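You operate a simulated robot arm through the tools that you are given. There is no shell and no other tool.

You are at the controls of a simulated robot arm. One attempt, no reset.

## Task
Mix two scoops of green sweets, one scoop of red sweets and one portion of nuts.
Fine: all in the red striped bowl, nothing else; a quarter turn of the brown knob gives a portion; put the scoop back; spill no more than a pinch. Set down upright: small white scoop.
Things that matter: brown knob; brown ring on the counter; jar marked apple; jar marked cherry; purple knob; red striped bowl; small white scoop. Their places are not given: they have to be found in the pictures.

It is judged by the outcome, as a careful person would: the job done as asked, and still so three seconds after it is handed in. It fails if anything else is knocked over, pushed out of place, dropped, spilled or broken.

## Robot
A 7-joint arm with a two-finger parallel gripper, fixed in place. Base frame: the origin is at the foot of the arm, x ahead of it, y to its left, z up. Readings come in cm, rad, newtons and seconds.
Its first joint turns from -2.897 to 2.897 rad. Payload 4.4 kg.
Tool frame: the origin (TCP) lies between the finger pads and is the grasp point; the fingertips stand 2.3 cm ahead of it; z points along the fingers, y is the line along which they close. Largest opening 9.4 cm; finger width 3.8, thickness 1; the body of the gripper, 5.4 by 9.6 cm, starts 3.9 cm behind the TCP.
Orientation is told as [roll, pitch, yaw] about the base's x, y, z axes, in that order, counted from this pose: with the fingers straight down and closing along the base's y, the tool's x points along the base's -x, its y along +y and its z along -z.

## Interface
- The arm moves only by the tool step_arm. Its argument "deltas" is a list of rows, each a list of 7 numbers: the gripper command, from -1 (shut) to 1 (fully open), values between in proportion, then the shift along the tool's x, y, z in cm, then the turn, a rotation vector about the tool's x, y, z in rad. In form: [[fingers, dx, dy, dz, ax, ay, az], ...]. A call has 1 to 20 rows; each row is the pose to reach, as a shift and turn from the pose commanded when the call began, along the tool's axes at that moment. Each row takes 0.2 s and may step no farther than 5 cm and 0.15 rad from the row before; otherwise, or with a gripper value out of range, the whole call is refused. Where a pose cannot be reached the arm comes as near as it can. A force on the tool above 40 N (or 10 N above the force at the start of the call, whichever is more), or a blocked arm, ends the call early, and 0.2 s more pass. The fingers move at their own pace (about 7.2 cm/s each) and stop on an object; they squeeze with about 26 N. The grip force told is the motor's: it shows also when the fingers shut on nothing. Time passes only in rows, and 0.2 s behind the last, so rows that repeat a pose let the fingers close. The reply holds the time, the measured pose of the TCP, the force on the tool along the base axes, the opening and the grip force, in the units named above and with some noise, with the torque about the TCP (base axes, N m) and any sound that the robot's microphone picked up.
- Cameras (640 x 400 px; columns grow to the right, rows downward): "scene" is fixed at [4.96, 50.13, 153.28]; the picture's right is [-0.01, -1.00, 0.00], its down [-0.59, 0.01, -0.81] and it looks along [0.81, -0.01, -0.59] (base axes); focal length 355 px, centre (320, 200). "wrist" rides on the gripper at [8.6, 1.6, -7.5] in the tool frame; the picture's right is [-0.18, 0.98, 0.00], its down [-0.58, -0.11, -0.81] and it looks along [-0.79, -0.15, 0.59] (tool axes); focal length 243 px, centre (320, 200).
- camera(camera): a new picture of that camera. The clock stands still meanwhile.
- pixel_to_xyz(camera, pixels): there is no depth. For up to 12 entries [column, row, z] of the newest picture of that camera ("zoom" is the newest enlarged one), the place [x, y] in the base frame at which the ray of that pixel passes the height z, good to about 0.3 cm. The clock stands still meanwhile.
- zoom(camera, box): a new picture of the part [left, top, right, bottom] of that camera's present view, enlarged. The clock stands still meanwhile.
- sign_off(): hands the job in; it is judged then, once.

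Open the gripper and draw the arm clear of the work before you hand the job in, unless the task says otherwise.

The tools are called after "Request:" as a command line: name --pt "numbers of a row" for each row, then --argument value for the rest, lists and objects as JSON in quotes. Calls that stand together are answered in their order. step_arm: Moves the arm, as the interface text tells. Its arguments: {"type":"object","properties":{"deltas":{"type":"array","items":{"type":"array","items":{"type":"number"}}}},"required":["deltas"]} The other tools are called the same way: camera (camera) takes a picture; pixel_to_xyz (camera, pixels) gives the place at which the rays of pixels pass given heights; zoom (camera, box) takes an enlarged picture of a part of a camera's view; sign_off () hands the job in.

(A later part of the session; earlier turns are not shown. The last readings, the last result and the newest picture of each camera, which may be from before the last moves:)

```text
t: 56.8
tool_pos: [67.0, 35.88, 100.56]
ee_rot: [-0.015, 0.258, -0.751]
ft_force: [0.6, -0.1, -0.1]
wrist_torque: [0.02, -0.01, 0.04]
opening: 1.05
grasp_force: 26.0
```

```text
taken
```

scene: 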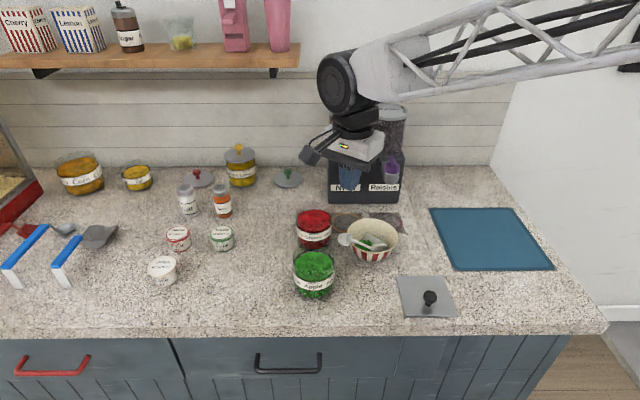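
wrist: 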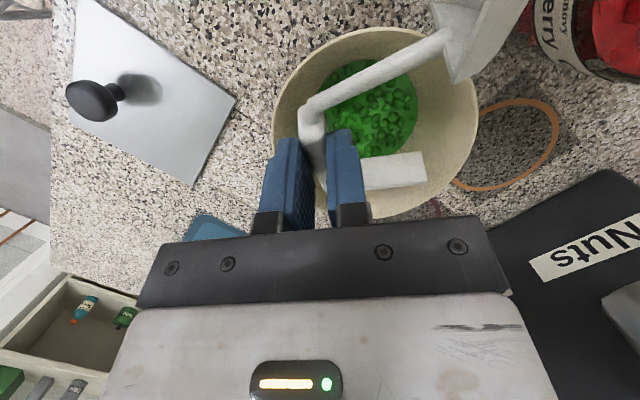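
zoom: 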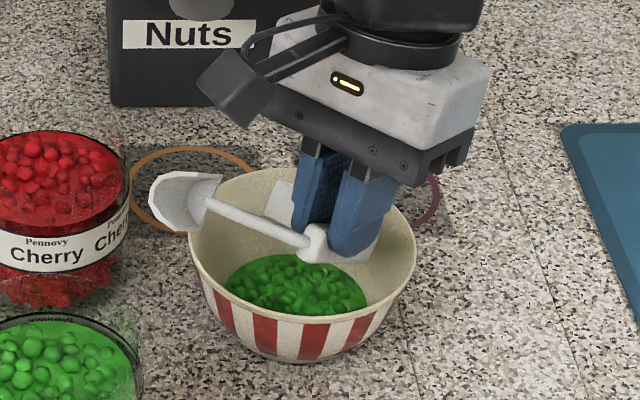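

The scoop came free of the bowl, sweets remain inside it. I lift it to z≈112.5 and carry it over to the free counter area on the left (≈(54,68)).

Request:
step_arm --pt "-1 0.64 0 -2.4 0 0 0" --pt "-1 1.4 0 -5.3 0 0 0" --pt "-1 2.2 0 -8.4 0 0 0" --pt "-1 3.06 0 -11.6 0 0 0" --pt "-1 5.0 0.93 -11.1 0 0 0" --pt "-1 7.4 2.08 -10.46 0 0 0" --pt "-1 9.8 3.24 -9.82 0 0 0" --pt "-1 12.2 4.39 -9.18 0 0 0" --pt "-1 14.6 5.54 -8.55 0 0 0" --pt "-1 17.0 6.7 -7.91 0 0 0" --pt "-1 19.4 7.85 -7.28 0 0 0" --pt "-1 21.8 9.0 -6.64 0 0 0" --pt "-1 24.2 10.15 -6.0 0 0 0" --pt "-1 26.6 11.3 -5.37 0 0 0" --pt "-1 29.0 12.46 -4.73 0 0 0" --pt "-1 31.4 13.6 -4.1 0 0 0" --pt "-1 33.36 14.55 -3.6 0 0 0" --pt "-1 33.36 14.55 -3.6 0 0 0"

Request:
camera --camera "scene"

Request:
camera --camera "wrist"

```text
t: 60.6
tool_pos: [54.03, 67.9, 112.19]
ee_rot: [-0.016, 0.259, -0.752]
ft_force: [0.3, 0.2, -1.3]
wrist_torque: [-0.02, 0.04, 0.01]
opening: 1.05
grasp_force: 25.5
```

```text
taken
```

scene: 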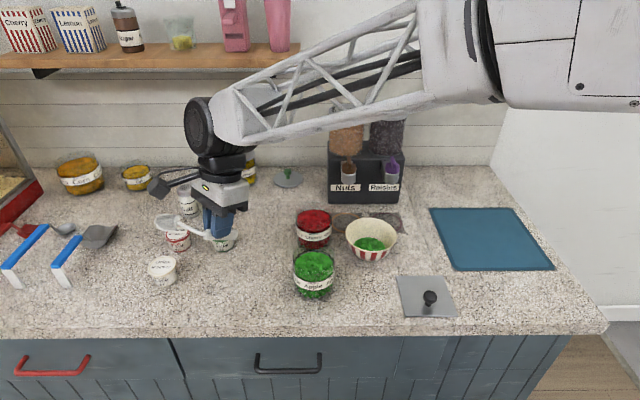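

```text
taken
```

wrist: 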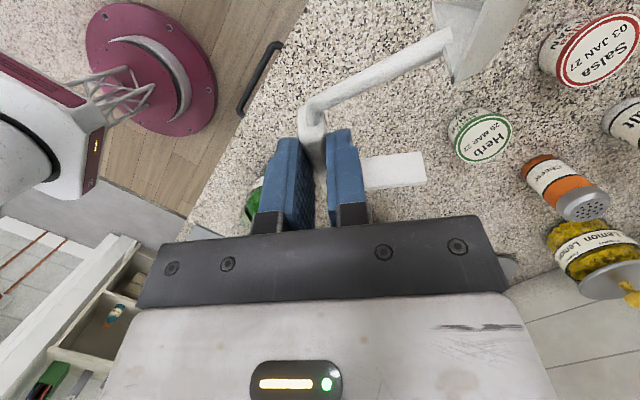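

Still held firmly. Now I reorient it in the air: first a yaw of +103° about the vertical (to azimuth 60°).

Request:
step_arm --pt "-1 0 0 0 0.0353 0 -0.1339" --pt "-1 0 0 0 0.0706 0 -0.2678" --pt "-1 0 0 0 0.1059 0 -0.4017" --pt "-1 0 0 0 0.1412 0 -0.5356" --pt "-1 0 0 0 0.1765 0 -0.6695" --pt "-1 0 0 0 0.2118 0 -0.8034" --pt "-1 0 0 0 0.2471 0 -0.9373" --pt "-1 0 0 0 0.2824 0 -1.0712" --pt "-1 0 0 0 0.3177 0 -1.2051" --pt "-1 0 0 0 0.353 0 -1.339" --pt "-1 0 0 0 0.3883 0 -1.4729" --pt "-1 0 0 0 0.4236 0 -1.6068" --pt "-1 0 0 0 0.459 0 -1.741" --pt "-1 0 0 0 0.459 0 -1.741"

Request:
camera --camera "scene"

```text
t: 63.6
tool_pos: [53.86, 67.87, 112.15]
ee_rot: [0.006, 0.271, 1.059]
ft_force: [0.2, 0.4, 0.2]
wrist_torque: [0.01, 0.02, 0.01]
opening: 1.1
grasp_force: 25.7
```

```text
taken
```

scene: 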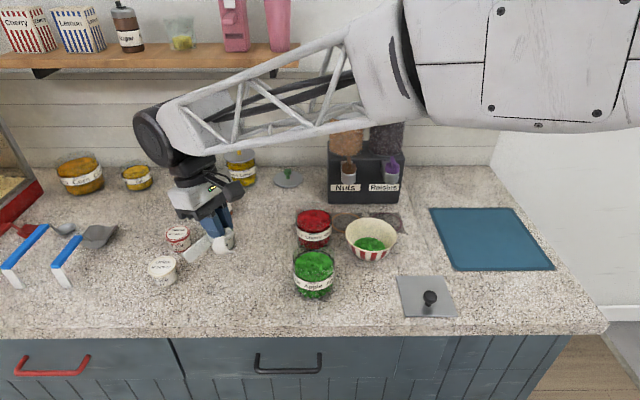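

Yaw is now 1.06 with the scoop held. Next I swing the tool up to nearly horizontal (rotation about the tool's y by −1.77 rad), at z=112 over free counter.

Request:
step_arm --pt "-1 0 0 0 0 -0.1363 0" --pt "-1 0 0 0 0 -0.2726 0" --pt "-1 0 0 0 0 -0.4089 0" --pt "-1 0 0 0 0 -0.5452 0" --pt "-1 0 0 0 0 -0.6815 0" --pt "-1 0 0 0 0 -0.8178 0" --pt "-1 0 0 0 0 -0.9541 0" --pt "-1 0 0 0 0 -1.0904 0" --pt "-1 0 0 0 0 -1.2267 0" --pt "-1 0 0 0 0 -1.363 0" --pt "-1 0 0 0 0 -1.4993 0" --pt "-1 0 0 0 0 -1.6356 0" --pt "-1 0 0 0 0 -1.772 0" --pt "-1 0 0 0 0 -1.772 0"

Request:
camera --camera "scene"

Request:
camera --camera "wrist"

```text
t: 66.6
tool_pos: [53.94, 67.99, 112.21]
ee_rot: [0.04, -1.499, 1.013]
ft_force: [0.6, -1.1, 0.0]
wrist_torque: [-0.01, -0.02, 0.0]
opening: 1.08
grasp_force: 26.2
out of reach, approached as far as the arm can: row 12
```

```text
taken
```

scene: 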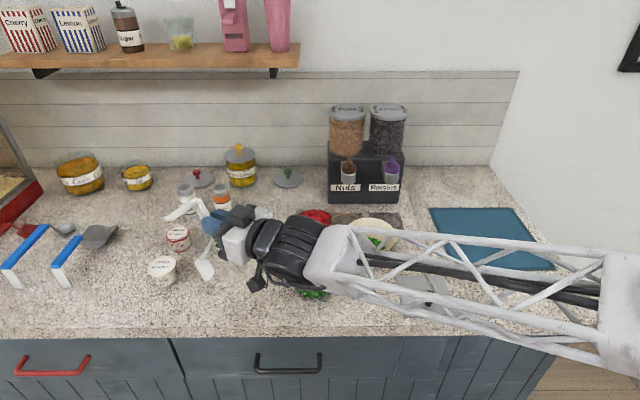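

```text
taken
```

wrist: 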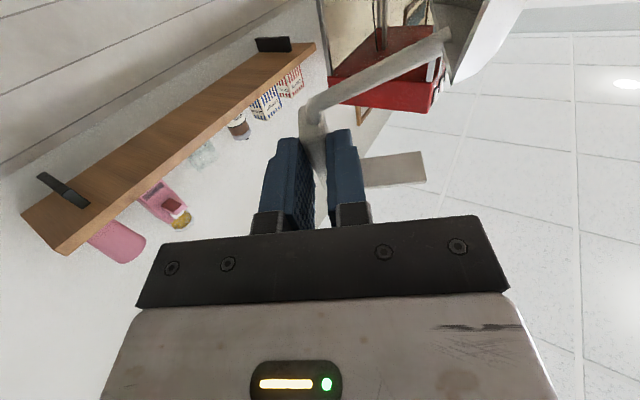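

The tool is horizontal at (53.9,68,112.2) and the scoop is still held. Now I roll about the tool's z by −90° so that the scoop comes upright.

Request:
step_arm --pt "-1 0 0 0 0 0 -0.131" --pt "-1 0 0 0 0 0 -0.262" --pt "-1 0 0 0 0 0 -0.393" --pt "-1 0 0 0 0 0 -0.524" --pt "-1 0 0 0 0 0 -0.655" --pt "-1 0 0 0 0 0 -0.786" --pt "-1 0 0 0 0 0 -0.917" --pt "-1 0 0 0 0 0 -1.048" --pt "-1 0 0 0 0 0 -1.179" --pt "-1 0 0 0 0 0 -1.31" --pt "-1 0 0 0 0 0 -1.441" --pt "-1 0 0 0 0 0 -1.571" --pt "-1 0 0 0 0 0 -1.571"

Request:
camera --camera "scene"

Request:
zoom --camera "scene" --box '[130, 160, 330, 300]'

Request:
camera --camera "wrist"

```text
t: 69.4
tool_pos: [53.62, 70.76, 122.34]
ee_rot: [-1.359, -0.014, 2.607]
ft_force: [-0.5, -0.7, -0.6]
wrist_torque: [-0.03, -0.02, 0.02]
opening: 1.09
grasp_force: 25.9
out of reach, approached as far as the arm can: row 3, 4, 5, 6, 7, 8, 9, 10, 11, 12, 13
```

```text
taken
```

scene: 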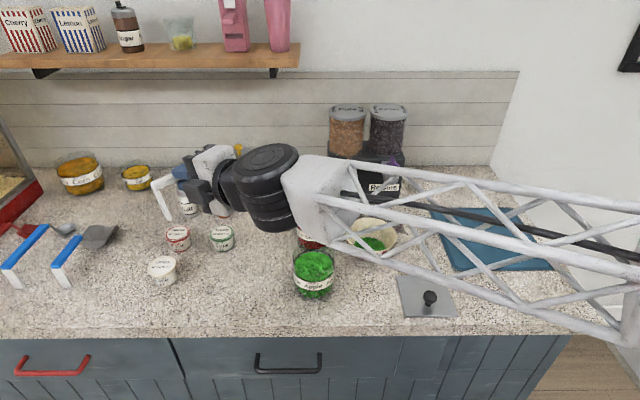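

```text
2.86 times, centred on (230, 230) of scene
```

zoom: 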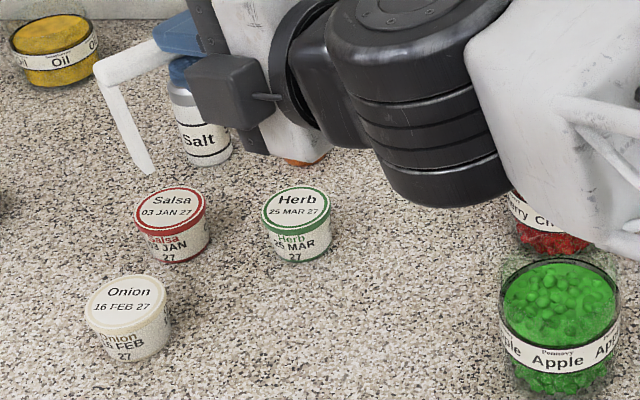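

```text
taken
```

wrist: 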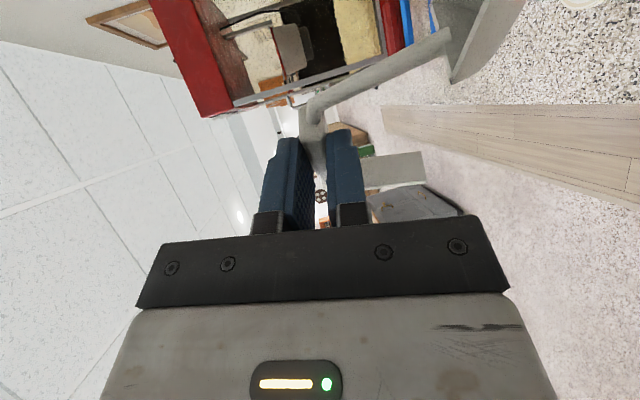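

The arm cannot roll fully here (it stopped at z=122, 12° short), so setting it upright with a horizontal tool is not workable. I undo that roll, then will lay the scoop on its side on free counter and re-grip it by the leg to stand it up with only ±45° tilts.

Request:
step_arm --pt "-1 0 0 0 0 0 0.131" --pt "-1 0 0 0 0 0 0.262" --pt "-1 0 0 0 0 0 0.393" --pt "-1 0 0 0 0 0 0.524" --pt "-1 0 0 0 0 0 0.655" --pt "-1 0 0 0 0 0 0.786" --pt "-1 0 0 0 0 0 0.917" --pt "-1 0 0 0 0 0 1.048" --pt "-1 0 0 0 0 0 1.179" --pt "-1 0 0 0 0 0 1.31" --pt "-1 0 0 0 0 0 1.441" --pt "-1 0 0 0 0 0 1.571" --pt "-1 0 0 0 0 0 1.571"

Request:
camera --camera "scene"

```text
t: 72.2
tool_pos: [54.25, 70.37, 122.62]
ee_rot: [0.078, -1.357, 0.958]
ft_force: [1.2, -0.3, -0.7]
wrist_torque: [0.02, -0.02, 0.04]
opening: 1.08
grasp_force: 26.4
```

```text
taken
```

scene: 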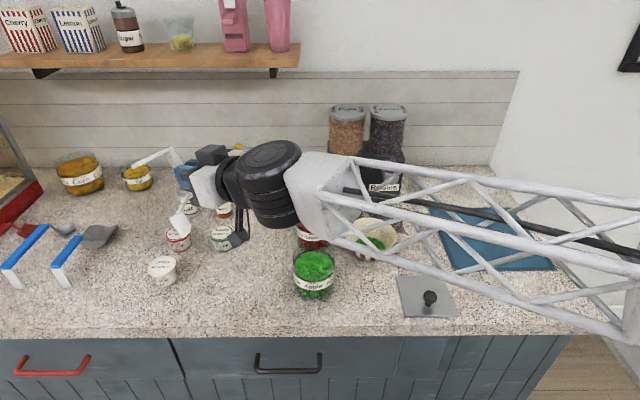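

The roll undid cleanly (the commanded pose follows what was reached). Now I pitch the tool back to pointing down (ay +1.617), staying at z≈122.

Request:
step_arm --pt "-1 0 0 0 0 0.1347 0" --pt "-1 0 0 0 0 0.2695 0" --pt "-1 0 0 0 0 0.4042 0" --pt "-1 0 0 0 0 0.539 0" --pt "-1 0 0 0 0 0.6737 0" --pt "-1 0 0 0 0 0.8085 0" --pt "-1 0 0 0 0 0.9432 0" --pt "-1 0 0 0 0 1.078 0" --pt "-1 0 0 0 0 1.2127 0" --pt "-1 0 0 0 0 1.3475 0" --pt "-1 0 0 0 0 1.482 0" --pt "-1 0 0 0 0 1.617 0" --pt "-1 0 0 0 0 1.617 0"

Request:
camera --camera "wrist"

Request:
zoom --camera "scene" --box '[140, 130, 300, 280]'

```text
t: 75.0
tool_pos: [54.08, 70.41, 122.68]
ee_rot: [0.015, 0.259, 1.039]
ft_force: [0.5, 0.3, -0.3]
wrist_torque: [-0.01, -0.01, -0.03]
opening: 1.06
grasp_force: 25.8
```

```text
taken
```

wrist: 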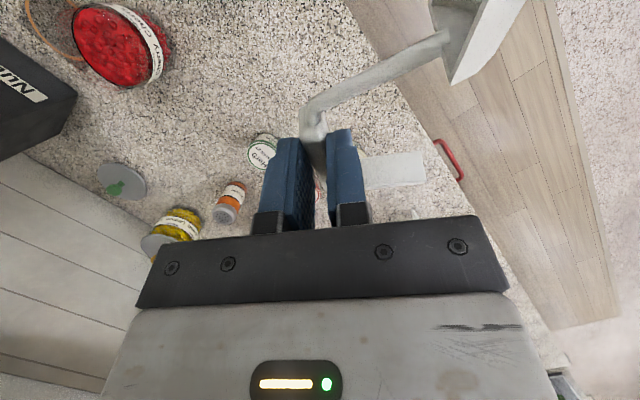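

```text
2.67 times, centred on (220, 205) of scene
```

zoom: 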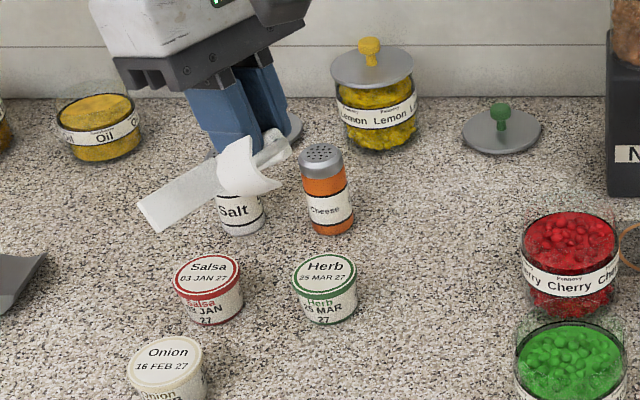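

The tool points down again with the scoop held. A better way is to fold the tool inward (wrist above), which needs free room: I carry the scoop at height to the empty right-front counter (≈(54,6)), turning yaw to 0.1 on the way.

Request:
step_arm --pt "-1 1.3 -0.8 0.42 -0.006 0 0.0226" --pt "-1 4.0 -2.46 1.27 -0.018 0 0.068" --pt "-1 6.9 -4.25 2.19 -0.031 0 0.1175" --pt "-1 9.8 -6.04 3.11 -0.044 0 0.167" --pt "-1 12.7 -7.82 4.03 -0.057 0 0.216" --pt "-1 15.6 -9.61 4.96 -0.07 0 0.266" --pt "-1 18.5 -11.4 5.88 -0.083 0 0.315" --pt "-1 21.4 -13.18 6.8 -0.096 0 0.365" --pt "-1 24.3 -14.97 7.72 -0.109 0 0.414" --pt "-1 27.2 -16.76 8.64 -0.122 0 0.463" --pt "-1 30.1 -18.54 9.56 -0.135 0 0.513" --pt "-1 33.0 -20.33 10.48 -0.148 0 0.562" --pt "-1 35.9 -22.12 11.41 -0.161 0 0.612" --pt "-1 38.8 -23.9 12.33 -0.174 0 0.661" --pt "-1 41.7 -25.69 13.25 -0.187 0 0.71" --pt "-1 44.6 -27.47 14.17 -0.2 0 0.76" --pt "-1 47.5 -29.26 15.09 -0.213 0 0.809" --pt "-1 50.4 -31.05 16.01 -0.226 0 0.859" --pt "-1 52.5 -32.34 16.68 -0.236 0 0.894" --pt "-1 53.0 -32.65 16.84 -0.238 0 0.903"

Request:
camera --camera "scene"

Request:
camera --camera "wrist"

```text
t: 79.2
tool_pos: [53.78, 5.94, 119.32]
ee_rot: [0.008, 0.27, 0.102]
ft_force: [0.1, 1.2, -0.3]
wrist_torque: [-0.03, 0.04, 0.02]
opening: 1.09
grasp_force: 26.0
```

```text
taken
```

scene: 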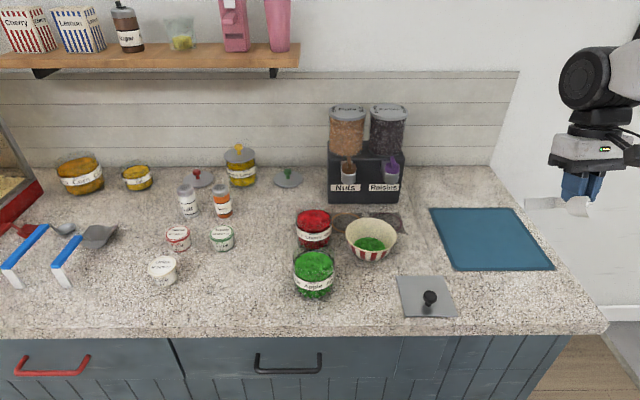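

```text
taken
```

wrist: 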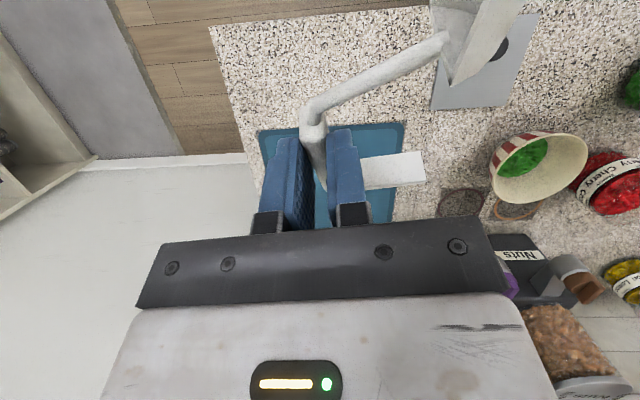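

The way is clear here and the scoop is held. I tilt the tool inward toward horizontal (ay +1.21) at z≈119.

Request:
step_arm --pt "-1 0 0 0 0 0.135 0" --pt "-1 0 0 0 0 0.27 0" --pt "-1 0 0 0 0 0.405 0" --pt "-1 0 0 0 0 0.54 0" --pt "-1 0 0 0 0 0.675 0" --pt "-1 0 0 0 0 0.81 0" --pt "-1 0 0 0 0 0.945 0" --pt "-1 0 0 0 0 1.08 0" --pt "-1 0 0 0 0 1.21 0" --pt "-1 0 0 0 0 1.21 0"

Request:
camera --camera "scene"

```text
t: 81.4
tool_pos: [42.81, 4.39, 103.27]
ee_rot: [0.085, 1.481, 0.187]
ft_force: [0.1, -0.3, -0.5]
wrist_torque: [0.01, -0.04, -0.02]
opening: 1.08
grasp_force: 25.7
out of reach, approached as far as the arm can: row 6, 7, 8, 9, 10
```

```text
taken
```

scene: 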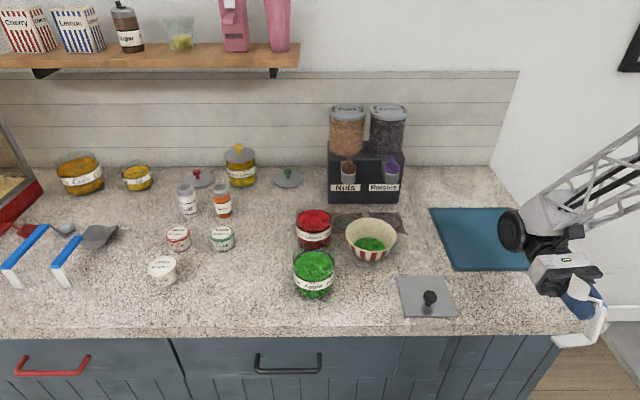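

It reached the inward-horizontal orientation, ending at (42.8,4.4,103.3), so low heights suit this posture. I now roll about the tool's z by +90° to bring the scoop upright.

Request:
step_arm --pt "-1 0 0 0 0 0 0.131" --pt "-1 0 0 0 0 0 0.262" --pt "-1 0 0 0 0 0 0.393" --pt "-1 0 0 0 0 0 0.524" --pt "-1 0 0 0 0 0 0.655" --pt "-1 0 0 0 0 0 0.786" --pt "-1 0 0 0 0 0 0.917" --pt "-1 0 0 0 0 0 1.048" --pt "-1 0 0 0 0 0 1.179" --pt "-1 0 0 0 0 0 1.31" --pt "-1 0 0 0 0 0 1.441" --pt "-1 0 0 0 0 0 1.571" --pt "-1 0 0 0 0 0 1.571"

Request:
camera --camera "scene"

Request:
camera --camera "wrist"

```text
t: 84.2
tool_pos: [43.11, 4.86, 103.13]
ee_rot: [-1.481, 0.005, -1.469]
ft_force: [0.0, -0.1, 0.6]
wrist_torque: [0.02, -0.01, -0.04]
opening: 1.1
grasp_force: 25.5
```

```text
taken
```

scene: 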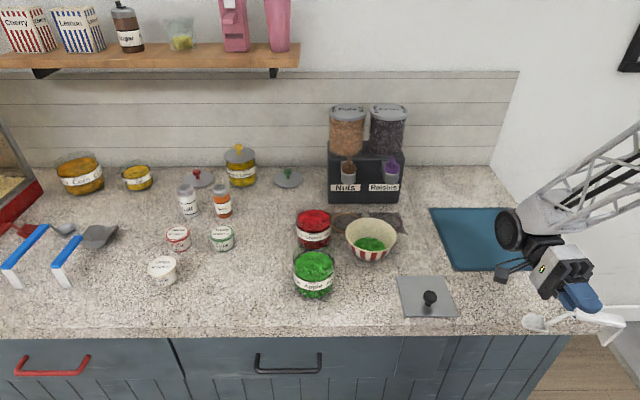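

```text
taken
```

wrist: 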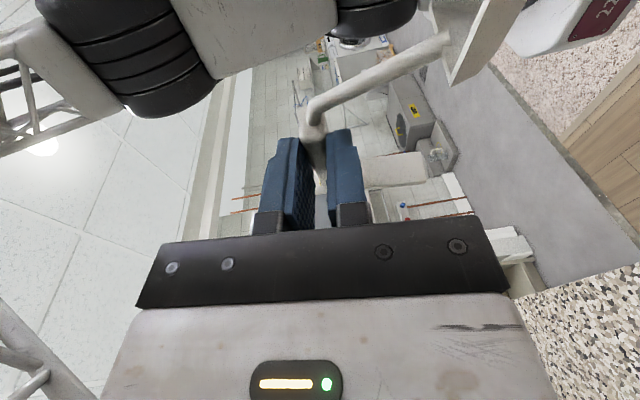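

The scoop is now upright, with U within 5° of vertical. I zoom in to check its attitude.

Request:
zoom --camera "scene" --box '[490, 240, 640, 360]'

```text
3.33 times, centred on (565, 300) of scene
```

zoom: 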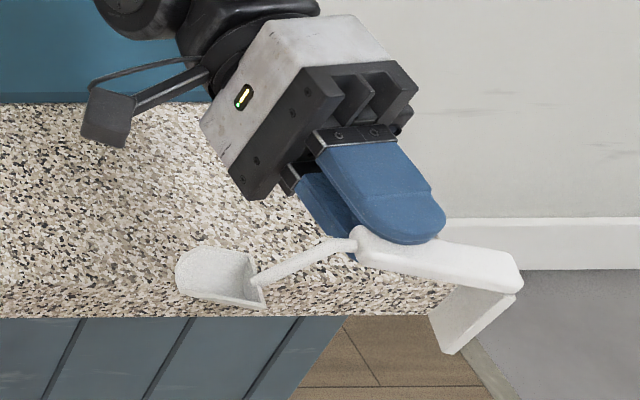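

The fingers hold the handle toward its neck end. I slide it outward over the counter (≈+10 cm in x, slightly lower), keeping the bottom above the surface.

Request:
step_arm --pt "-1 0 0.3 -1.0 0 0 0" --pt "-1 0 0.6 -2.0 0 0 0" --pt "-1 0 0.9 -3.0 0 0 0" --pt "-1 0 1.2 -4.1 0 0 0" --pt "-1 0 1.5 -5.1 0 0 0" --pt "-1 0 1.8 -6.1 0 0 0" --pt "-1 0 2.1 -7.1 0 0 0" --pt "-1 0 2.4 -8.2 0 0 0" --pt "-1 0 2.7 -9.2 0 0 0" --pt "-1 0 2.93 -10.2 0 0 0" --pt "-1 0 2.93 -10.2 0 0 0"

Request:
camera --camera "scene"

Request:
zoom --camera "scene" --box '[480, 220, 640, 350]'

```text
t: 86.6
tool_pos: [50.65, 5.55, 99.79]
ee_rot: [-1.483, 0.006, -1.47]
ft_force: [0.3, 0.1, 0.0]
wrist_torque: [0.03, -0.03, -0.01]
opening: 1.12
grasp_force: 26.4
out of reach, approached as far as the arm can: row 2, 3, 4, 5, 6, 7, 8, 9, 10, 11
```

```text
taken
```

scene: 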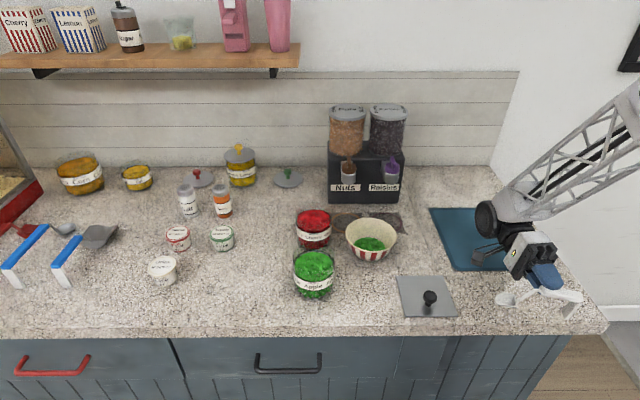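

```text
3.08 times, centred on (560, 285) of scene
```

zoom: 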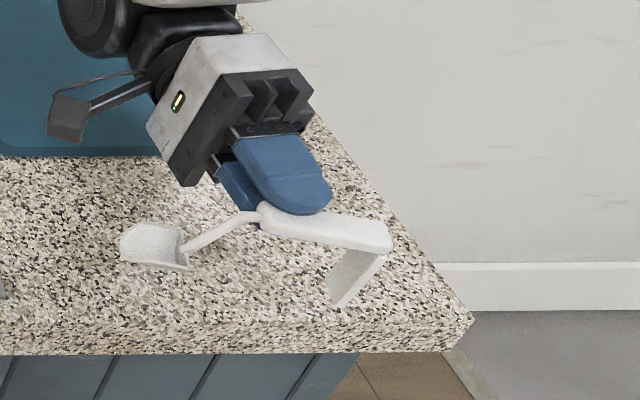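

It's over the counter edge region at (50.65,5.55,99.8), limited by reach at this height; lower down it can extend farther. I ease it outward and down in small steps.

Request:
step_arm --pt "-1 0 0.3 -0.4 0 0 0" --pt "-1 0 0.6 -0.8 0 0 0" --pt "-1 0 0.9 -1.2 0 0 0" --pt "-1 0 1.1 -1.6 0 0 0" --pt "-1 0 1.1 -1.6 0 0 0"

Request:
zoom --camera "scene" --box '[480, 230, 620, 340]'

```text
t: 87.8
tool_pos: [52.33, 5.72, 98.74]
ee_rot: [-1.481, 0.006, -1.469]
ft_force: [0.9, -0.3, 0.3]
wrist_torque: [-0.07, 0.03, 0.02]
opening: 1.08
grasp_force: 25.7
```

```text
3.64 times, centred on (550, 285) of scene
```

zoom: 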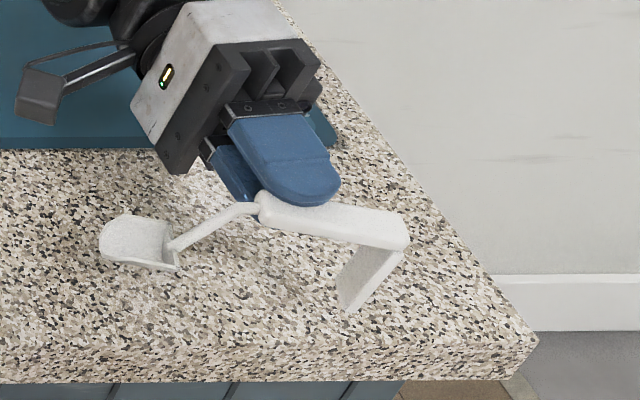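

Reached (52.3,5.7,98.7). I continue to about (54,5.7,97.6), leaving under a centimetre beneath the scoop.

Request:
step_arm --pt "-1 0 0.3 -0.4 0 0 0" --pt "-1 0 0.62 -0.8 0 0 0" --pt "-1 0 0.93 -1.2 0 0 0" --pt "-1 0 1.24 -1.58 0 0 0" --pt "-1 0 1.24 -1.58 0 0 0"

Request:
zoom --camera "scene" --box '[480, 230, 620, 340]'

Request:
camera --camera "wrist"

```text
t: 89.0
tool_pos: [54.13, 6.04, 97.62]
ee_rot: [-1.481, 0.006, -1.469]
ft_force: [0.0, 0.8, -0.9]
wrist_torque: [-0.01, -0.01, 0.01]
opening: 1.06
grasp_force: 26.5
```

```text
3.64 times, centred on (550, 285) of scene
```

zoom: 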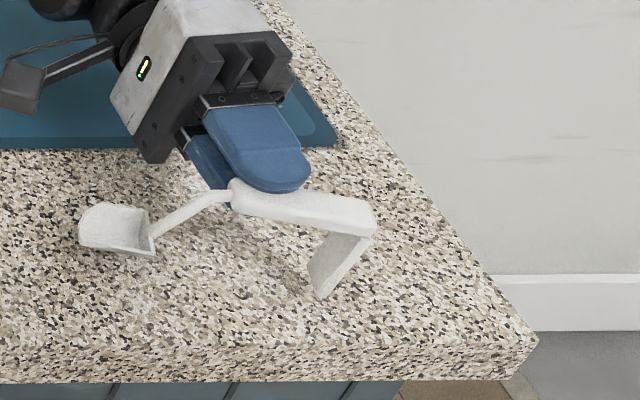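

```text
taken
```

wrist: 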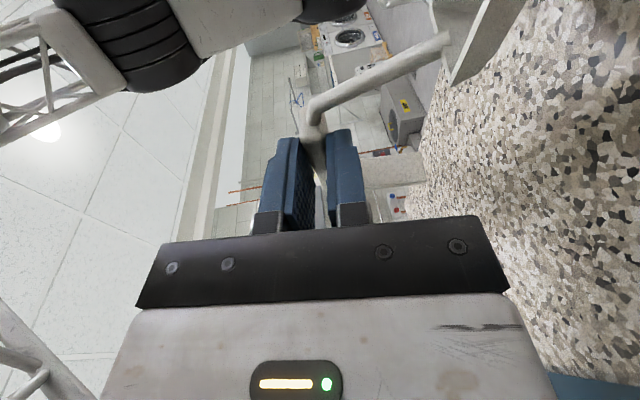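

The foot is at about z≈91.1 but the head sits ~1.4 cm higher (pitched up ≈8°). I correct with a small roll about the tool axis (az +0.12), then check.

Request:
step_arm --pt "-1 0 0 0 0 0 0.06" --pt "-1 0 0 0 0 0 0.12" --pt "-1 0 0 0 0 0 0.12"

Request:
zoom --camera "scene" --box '[490, 250, 590, 330]'

```text
t: 89.8
tool_pos: [54.02, 5.99, 97.71]
ee_rot: [-1.479, -0.114, -1.479]
ft_force: [-0.5, -0.5, -0.5]
wrist_torque: [0.01, -0.01, 0.02]
opening: 1.07
grasp_force: 26.1
```

```text
5.00 times, centred on (540, 290) of scene
```

zoom: 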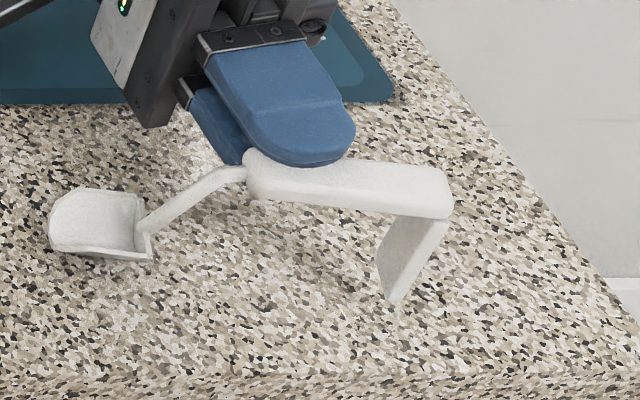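

Head and foot are now level to within a few millimetres, about 1 cm over the counter. I lower in 0.2 cm steps and watch the vertical force.

Request:
step_arm --pt "-1 0.024 0.2 0.02 0 0 0" --pt "-1 0.048 0.4 0.04 0 0 0" --pt "-1 0.07 0.6 0.055 0 0 0" --pt "-1 0.07 0.6 0.055 0 0 0"

```text
t: 90.8
tool_pos: [54.01, 6.05, 97.03]
ee_rot: [-1.48, -0.111, -1.481]
ft_force: [-0.6, -4.3, 12.2]
wrist_torque: [0.67, 0.15, 0.11]
opening: 1.08
grasp_force: 25.7
```

Contact: 12 N upward, torque placing it at the head end. I look at the gap under the foot.

Request:
zoom --camera "scene" --box '[490, 250, 590, 330]'

Request:
camera --camera "wrist"

```text
5.00 times, centred on (540, 290) of scene
```

zoom: 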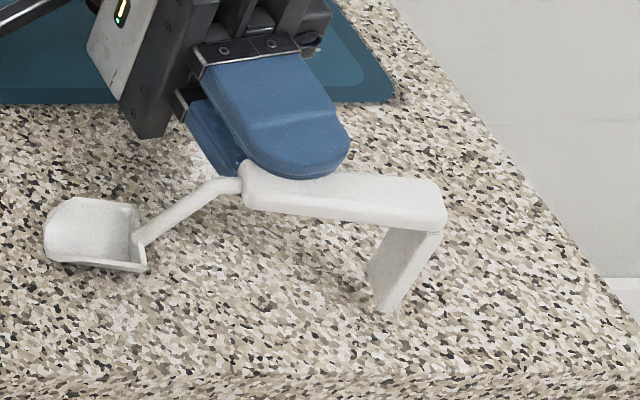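

```text
taken
```

wrist: 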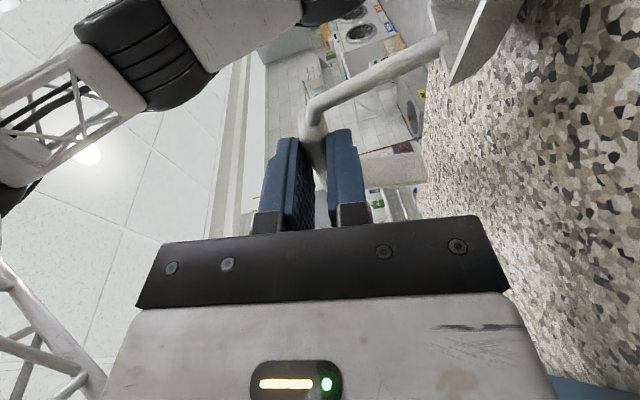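

Head and foot now both project consistently onto the counter plane, so the scoop is standing within a few millimetres. I unload slightly (0.12 cm up) and open the fingers a little at a time.

Request:
step_arm --pt "-1 -0.014 -0.12 -0.01 0 0 0" --pt "-0.74 -0.014 -0.12 -0.01 0 0 0" --pt "-0.66 -0.014 -0.12 -0.01 0 0 0" --pt "-0.58 -0.014 -0.12 -0.01 0 0 0" --pt "-0.52 -0.014 -0.12 -0.01 0 0 0" --pt "-0.52 -0.014 -0.12 -0.01 0 0 0"

Request:
zoom --camera "scene" --box '[490, 250, 590, 330]'

```text
t: 92.2
tool_pos: [53.97, 6.0, 97.1]
ee_rot: [-1.479, -0.113, -1.48]
ft_force: [-0.3, 0.0, -0.1]
wrist_torque: [0.01, 0.02, 0.01]
opening: 2.31
grasp_force: 0.3
```

```text
5.00 times, centred on (540, 290) of scene
```

zoom: 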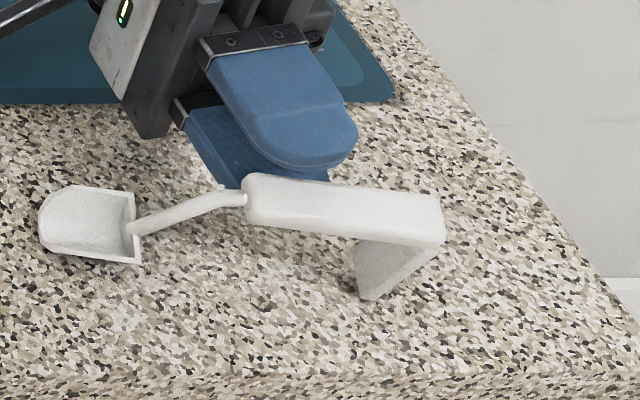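

On release the scoop leaned about 25–30° toward the robot and is caught on the lower finger. I close the fingers again at once to recapture it.

Request:
step_arm --pt "-0.7 0 0 0 0 0 0" --pt "-0.8 0 0 0 0 0 0" --pt "-1 0 0 0 0 0 0" --pt "-1 0 0 0 0 0 0"

Request:
zoom --camera "scene" --box '[490, 250, 590, 330]'

Request:
camera --camera "wrist"

```text
t: 93.2
tool_pos: [53.97, 5.99, 97.11]
ee_rot: [-1.48, -0.111, -1.481]
ft_force: [0.3, 0.4, 4.4]
wrist_torque: [0.32, -0.01, -0.02]
opening: 1.12
grasp_force: 25.3
```

```text
5.00 times, centred on (540, 290) of scene
```

zoom: 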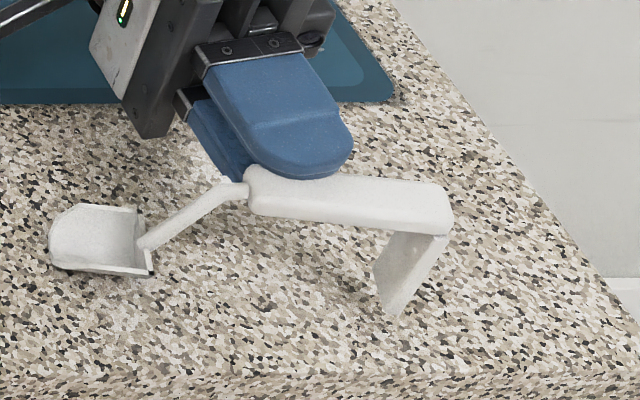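

```text
taken
```

wrist: 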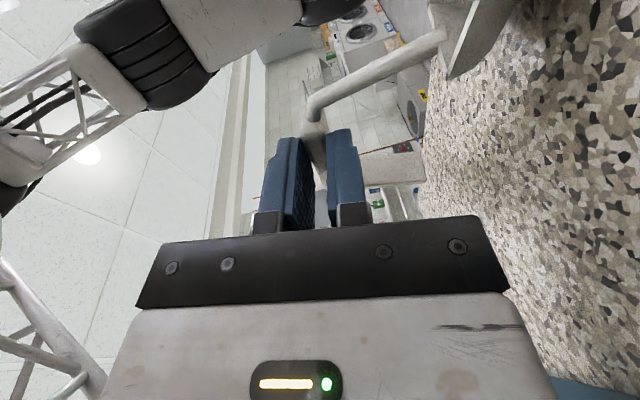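

Recaptured upright. I zoom further to judge the true lean of the leg.

Request:
zoom --camera "scene" --box '[495, 275, 575, 325]'

```text
8.00 times, centred on (535, 300) of scene
```

zoom: 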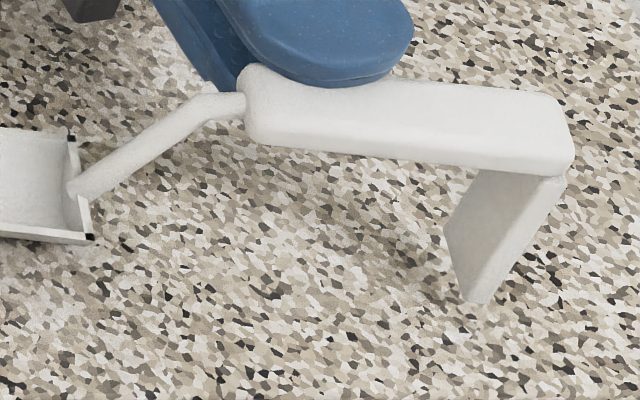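

The leg leans about 5° as commanded; the release tipped it further toward the robot. I lift 0.4 cm and rotate the tool by +0.11 about its x so the scoop is truly vertical (leaning a hair toward the gripper).

Request:
step_arm --pt "-1 -0.05 -0.4 0.3 0 0 0" --pt "-1 -0.05 -0.4 0.6 0.055 0 0" --pt "-1 -0.05 -0.4 0.8 0.11 0 0" --pt "-1 -0.05 -0.4 0.8 0.11 0 0"

Request:
zoom --camera "scene" --box '[490, 255, 590, 330]'

```text
t: 94.1
tool_pos: [51.45, 5.74, 95.42]
ee_rot: [-1.574, -0.111, -1.483]
ft_force: [6.5, 1.0, 53.4]
wrist_torque: [1.01, 0.88, -0.22]
opening: 2.76
grasp_force: 26.9
out of reach, approached as far as the arm can: row 2, 3, 4
stopped in row 4: the force on the tool passed its limit at 92 N (the readings are from after the stop); the commanded pose is now the measured one
```

```text
5.33 times, centred on (540, 292) of scene
```

zoom: 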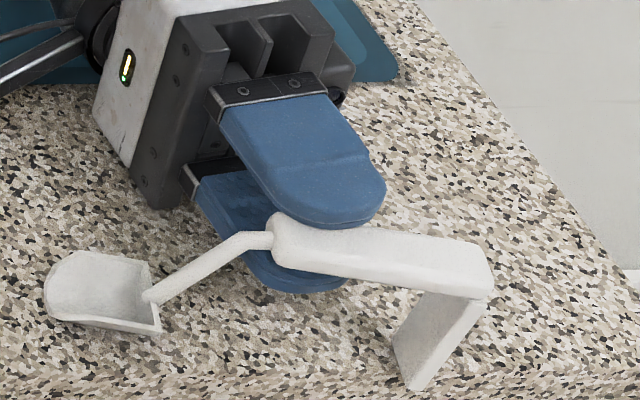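

The tilt was out of reach and the arm pressed down (53 N) with the handle skewed between the fingers. I relieve it at once: rise gently and return to the earlier 5° tool attitude.

Request:
step_arm --pt "-1 -0.05 -0.5 0 -0.02 0 0" --pt "-1 -0.1 -1.0 -0.2 -0.05 0 0" --pt "-1 -0.15 -1.4 -0.5 -0.08 0 0" --pt "-1 -0.2 -1.8 -0.8 -0.1 0 0" --pt "-1 -0.2 -1.8 -0.8 -0.1 0 0"

Request:
zoom --camera "scene" --box '[490, 255, 590, 330]'

Request:
camera --camera "wrist"

```text
t: 95.3
tool_pos: [52.14, 5.95, 97.13]
ee_rot: [-1.476, -0.112, -1.482]
ft_force: [-1.5, 1.8, 5.8]
wrist_torque: [0.64, 0.19, 0.13]
opening: 1.12
grasp_force: 25.6
```

```text
5.33 times, centred on (540, 292) of scene
```

zoom: 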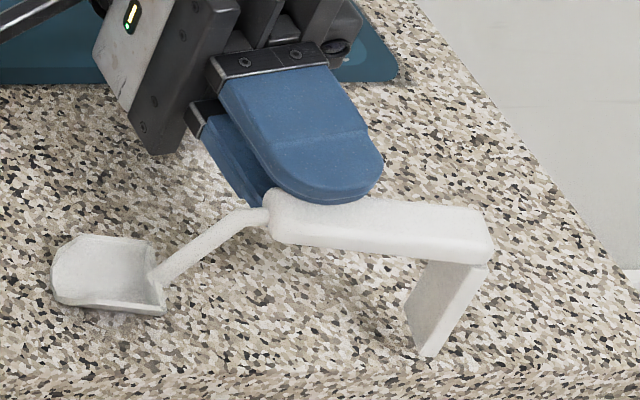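

```text
taken
```

wrist: 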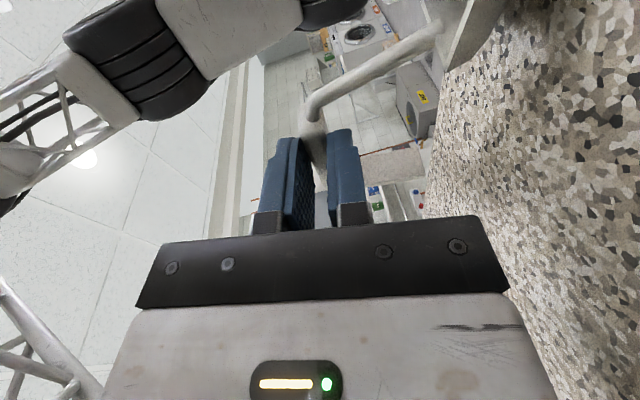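

Properly gripped again (1.12 cm) and intact. The torque and frame angles show the head is ~0.8 cm lower than the foot (I over-corrected earlier), so I raise 0.8 cm and roll back az −0.095 to level it.

Request:
step_arm --pt "-1 -0.05 -0.4 0 0 0 0" --pt "-1 -0.09 -0.8 0 0 0 -0.05" --pt "-1 -0.09 -0.8 0 0 0 -0.095" --pt "-1 -0.09 -0.8 0 0 0 -0.095"

Request:
zoom --camera "scene" --box '[490, 255, 590, 330]'

```text
t: 96.3
tool_pos: [51.99, 5.92, 97.87]
ee_rot: [-1.476, -0.017, -1.472]
ft_force: [-1.0, -0.3, -0.6]
wrist_torque: [-0.05, 0.04, 0.04]
opening: 1.08
grasp_force: 26.1
```

```text
5.33 times, centred on (540, 292) of scene
```

zoom: 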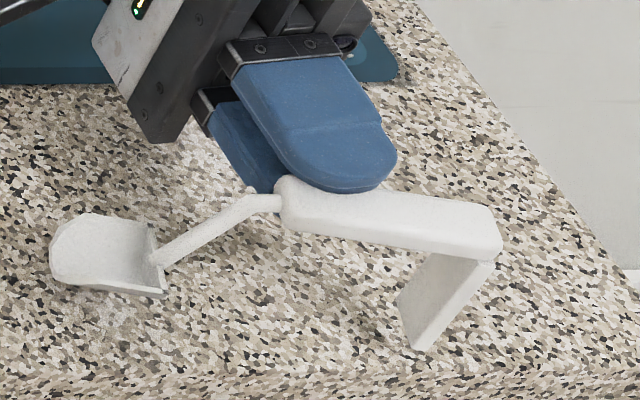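

Now nearly level. I lower by 0.6 cm, then feel for the counter in small steps.

Request:
step_arm --pt "-1 0.005 0.3 0.03 0 0 0" --pt "-1 0.01 0.6 0.057 0 0 0" --pt "-1 0.01 0.6 0.057 0 0 0"

```text
t: 97.1
tool_pos: [51.95, 5.67, 97.28]
ee_rot: [-1.475, -0.017, -1.472]
ft_force: [-0.3, -0.3, -0.3]
wrist_torque: [0.01, -0.04, -0.04]
opening: 1.07
grasp_force: 26.2
```

No contact yet at z=97.28. I go down another 0.15 cm at a time.

Request:
step_arm --pt "-1 0.003 0.15 0.014 0 0 0" --pt "-1 0.003 0.15 0.014 0 0 0"

Request:
step_arm --pt "-1 0.003 0.15 0.014 0 0 0" --pt "-1 0.003 0.15 0.014 0 0 0"

```text
t: 97.7
tool_pos: [52.02, 5.71, 97.13]
ee_rot: [-1.475, -0.017, -1.474]
ft_force: [0.3, 0.0, -0.2]
wrist_torque: [-0.02, -0.01, 0.0]
opening: 1.08
grasp_force: 25.4
```

```text
t: 98.3
tool_pos: [52.01, 5.83, 96.87]
ee_rot: [-1.476, -0.016, -1.475]
ft_force: [-0.3, -0.6, -0.1]
wrist_torque: [0.01, -0.03, 0.01]
opening: 1.07
grasp_force: 26.3
```

Still no contact at z=96.87; I continue downward 0.15 cm.

Request:
step_arm --pt "-1 0.003 0.15 0.014 0 0 0" --pt "-1 0.003 0.15 0.014 0 0 0"

```text
t: 98.9
tool_pos: [52.01, 5.77, 96.92]
ee_rot: [-1.475, -0.018, -1.474]
ft_force: [0.2, 0.2, 0.4]
wrist_torque: [0.0, 0.0, 0.02]
opening: 1.1
grasp_force: 25.3
```

Request:
step_arm --pt "-1 0.003 0.15 0.014 0 0 0" --pt "-1 0.003 0.15 0.014 0 0 0"

Request:
zoom --camera "scene" --box '[490, 255, 590, 330]'

```text
t: 99.5
tool_pos: [51.96, 5.96, 96.71]
ee_rot: [-1.474, -0.018, -1.472]
ft_force: [0.3, 0.0, 0.3]
wrist_torque: [0.0, 0.01, -0.03]
opening: 1.12
grasp_force: 25.8
```

```text
5.33 times, centred on (540, 292) of scene
```

zoom: 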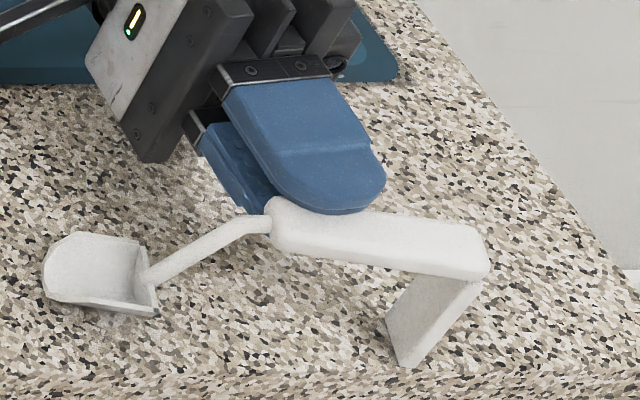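

The foot's near corner is at about x≈48, very close to the counter's front edge. I raise 0.5 cm and move 2.2 cm farther in before setting down.

Request:
step_arm --pt "-1 -0.01 -0.5 -0.05 0 0 0" --pt "-1 -0.08 -0.43 -0.8 0 0 0" --pt "-1 -0.16 -0.36 -1.5 0 0 0" --pt "-1 -0.23 -0.29 -2.23 0 0 0" --pt "-1 -0.23 -0.29 -2.23 0 0 0"

Request:
zoom --camera "scene" --box '[490, 255, 590, 330]'

```text
t: 100.7
tool_pos: [54.22, 5.91, 97.3]
ee_rot: [-1.474, -0.017, -1.473]
ft_force: [0.6, 0.8, -0.4]
wrist_torque: [0.03, 0.01, 0.03]
opening: 1.08
grasp_force: 26.0
```

```text
5.33 times, centred on (540, 292) of scene
```

zoom: 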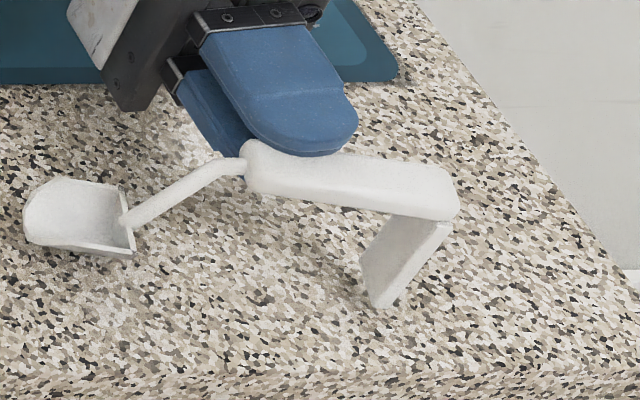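

The foot is now about 3 cm inside the edge. I lower 0.5 cm and read the force.

Request:
step_arm --pt "-1 0.004 0.25 0.024 0 0 0" --pt "-1 0.009 0.5 0.048 0 0 0" --pt "-1 0.009 0.5 0.048 0 0 0"

```text
t: 101.5
tool_pos: [54.37, 5.89, 96.74]
ee_rot: [-1.475, -0.016, -1.471]
ft_force: [0.2, 0.0, 0.0]
wrist_torque: [0.02, -0.04, 0.0]
opening: 1.06
grasp_force: 25.8
```

Request:
step_arm --pt "-1 0.003 0.18 0.017 0 0 0" --pt "-1 0.003 0.18 0.017 0 0 0"

```text
t: 102.1
tool_pos: [54.3, 5.98, 96.61]
ee_rot: [-1.475, -0.016, -1.473]
ft_force: [2.0, 0.3, 5.7]
wrist_torque: [-0.26, 0.12, 0.04]
opening: 1.1
grasp_force: 26.1
```

The foot touches first now (5.7 N, torque at the foot side); by comparison with the earlier head contact the head is only ~0.3 cm up. I level with az +0.022, then open the fingers very gradually.

Request:
step_arm --pt "-1 0 -0.03 0 0 0 0.022" --pt "-1 0 -0.03 0 0 0 0.022" --pt "-0.76 0 -0.03 0 0 0 0.022" --pt "-0.74 0 -0.03 0 0 0 0.022" --pt "-0.72 0 -0.03 0 0 0 0.022" --pt "-0.7 0 -0.03 0 0 0 0.022"

Request:
zoom --camera "scene" --box '[490, 255, 590, 330]'

```text
t: 103.5
tool_pos: [54.15, 5.8, 96.63]
ee_rot: [-1.474, -0.04, -1.475]
ft_force: [0.4, -0.9, -1.3]
wrist_torque: [-0.03, 0.0, 0.0]
opening: 1.41
grasp_force: 0.7
```

```text
5.33 times, centred on (540, 292) of scene
```

zoom: 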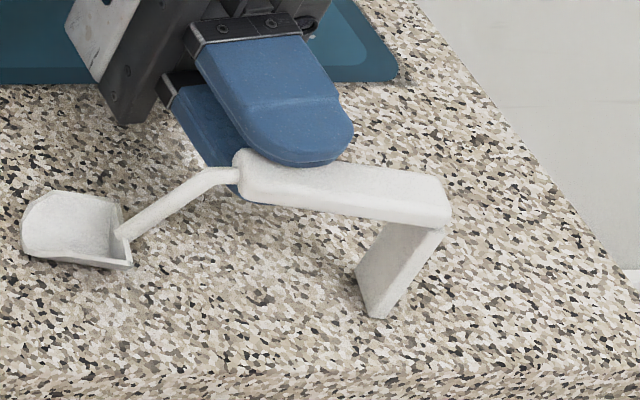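

At 1.41 cm opening with no grip force, the scoop still stands. I let time pass at this opening and check that it holds before opening more.

Request:
step_arm --pt "-0.68 0 0 0 0 0 0" --pt "-0.66 0 0 0 0 0 0" --pt "-0.64 0 0 0 0 0 0" --pt "-0.64 0 0 0 0 0 0"

Request:
zoom --camera "scene" --box '[490, 255, 590, 330]'

```text
t: 104.5
tool_pos: [54.21, 5.89, 96.6]
ee_rot: [-1.474, -0.039, -1.475]
ft_force: [-0.3, 0.1, -0.7]
wrist_torque: [-0.01, -0.03, -0.01]
opening: 1.68
grasp_force: 0.2
```

```text
5.33 times, centred on (540, 292) of scene
```

zoom: 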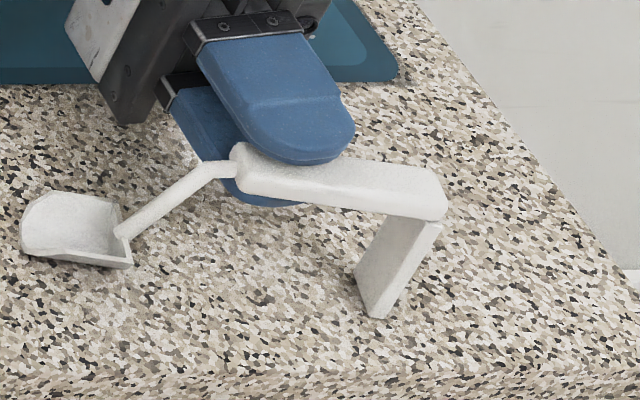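

The scoop has settled upright on its own with the fingers loose. I open further to 3.6 cm slowly, keeping the arm still.

Request:
step_arm --pt "-0.58 0 0 0 0 0 0" --pt "-0.5 0 0 0 0 0 0" --pt "-0.42 0 0 0 0 0 0" --pt "-0.33 0 0 0 0 0 0" --pt "-0.24 0 0 0 0 0 0" --pt "-0.24 0 0 0 0 0 0"

Request:
zoom --camera "scene" --box '[490, 255, 590, 330]'

```text
t: 105.9
tool_pos: [54.2, 5.98, 96.56]
ee_rot: [-1.474, -0.038, -1.474]
ft_force: [0.1, 0.3, 0.1]
wrist_torque: [0.0, 0.02, 0.02]
opening: 3.57
grasp_force: 0.0
```

```text
5.33 times, centred on (540, 292) of scene
```

zoom: 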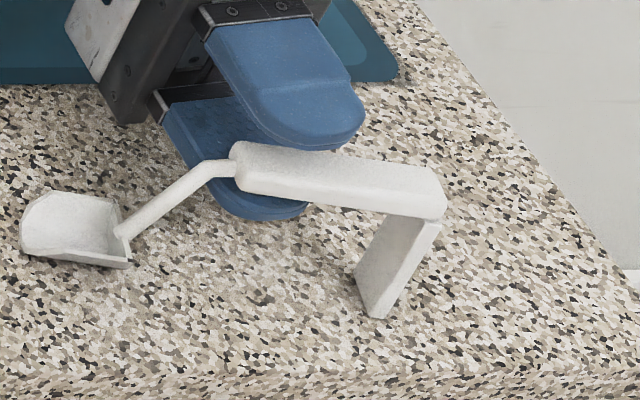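

It stands freely. I now draw the fingers straight back (outward) 3.2 cm in small steps.

Request:
step_arm --pt "-0.24 0 0.04 -0.4 0 0 0" --pt "-0.24 0 0.08 -0.8 0 0 0" --pt "-0.24 0 0.12 -1.3 0 0 0" --pt "-0.24 0 0.17 -1.8 0 0 0" --pt "-0.24 0 0.22 -2.3 0 0 0" --pt "-0.24 0 0.26 -2.8 0 0 0" --pt "-0.24 0 0.3 -3.2 0 0 0"

Request:
zoom --camera "scene" --box '[490, 255, 590, 330]'

```text
t: 107.5
tool_pos: [57.28, 6.34, 96.24]
ee_rot: [-1.477, -0.038, -1.475]
ft_force: [-0.4, 0.5, 0.3]
wrist_torque: [-0.01, 0.0, 0.0]
opening: 3.56
grasp_force: 0.1
out of reach, approached as far as the arm can: row 7
```

```text
5.33 times, centred on (540, 292) of scene
```

zoom: 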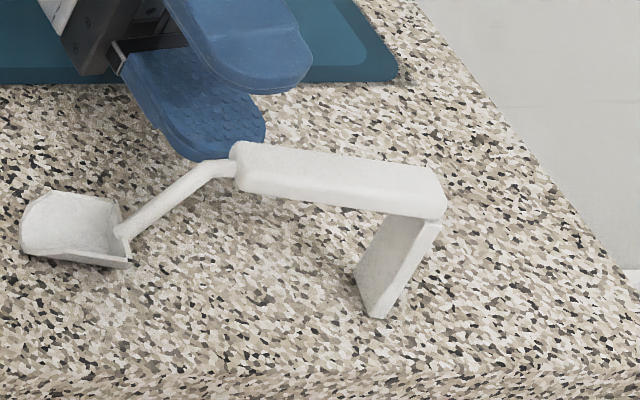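

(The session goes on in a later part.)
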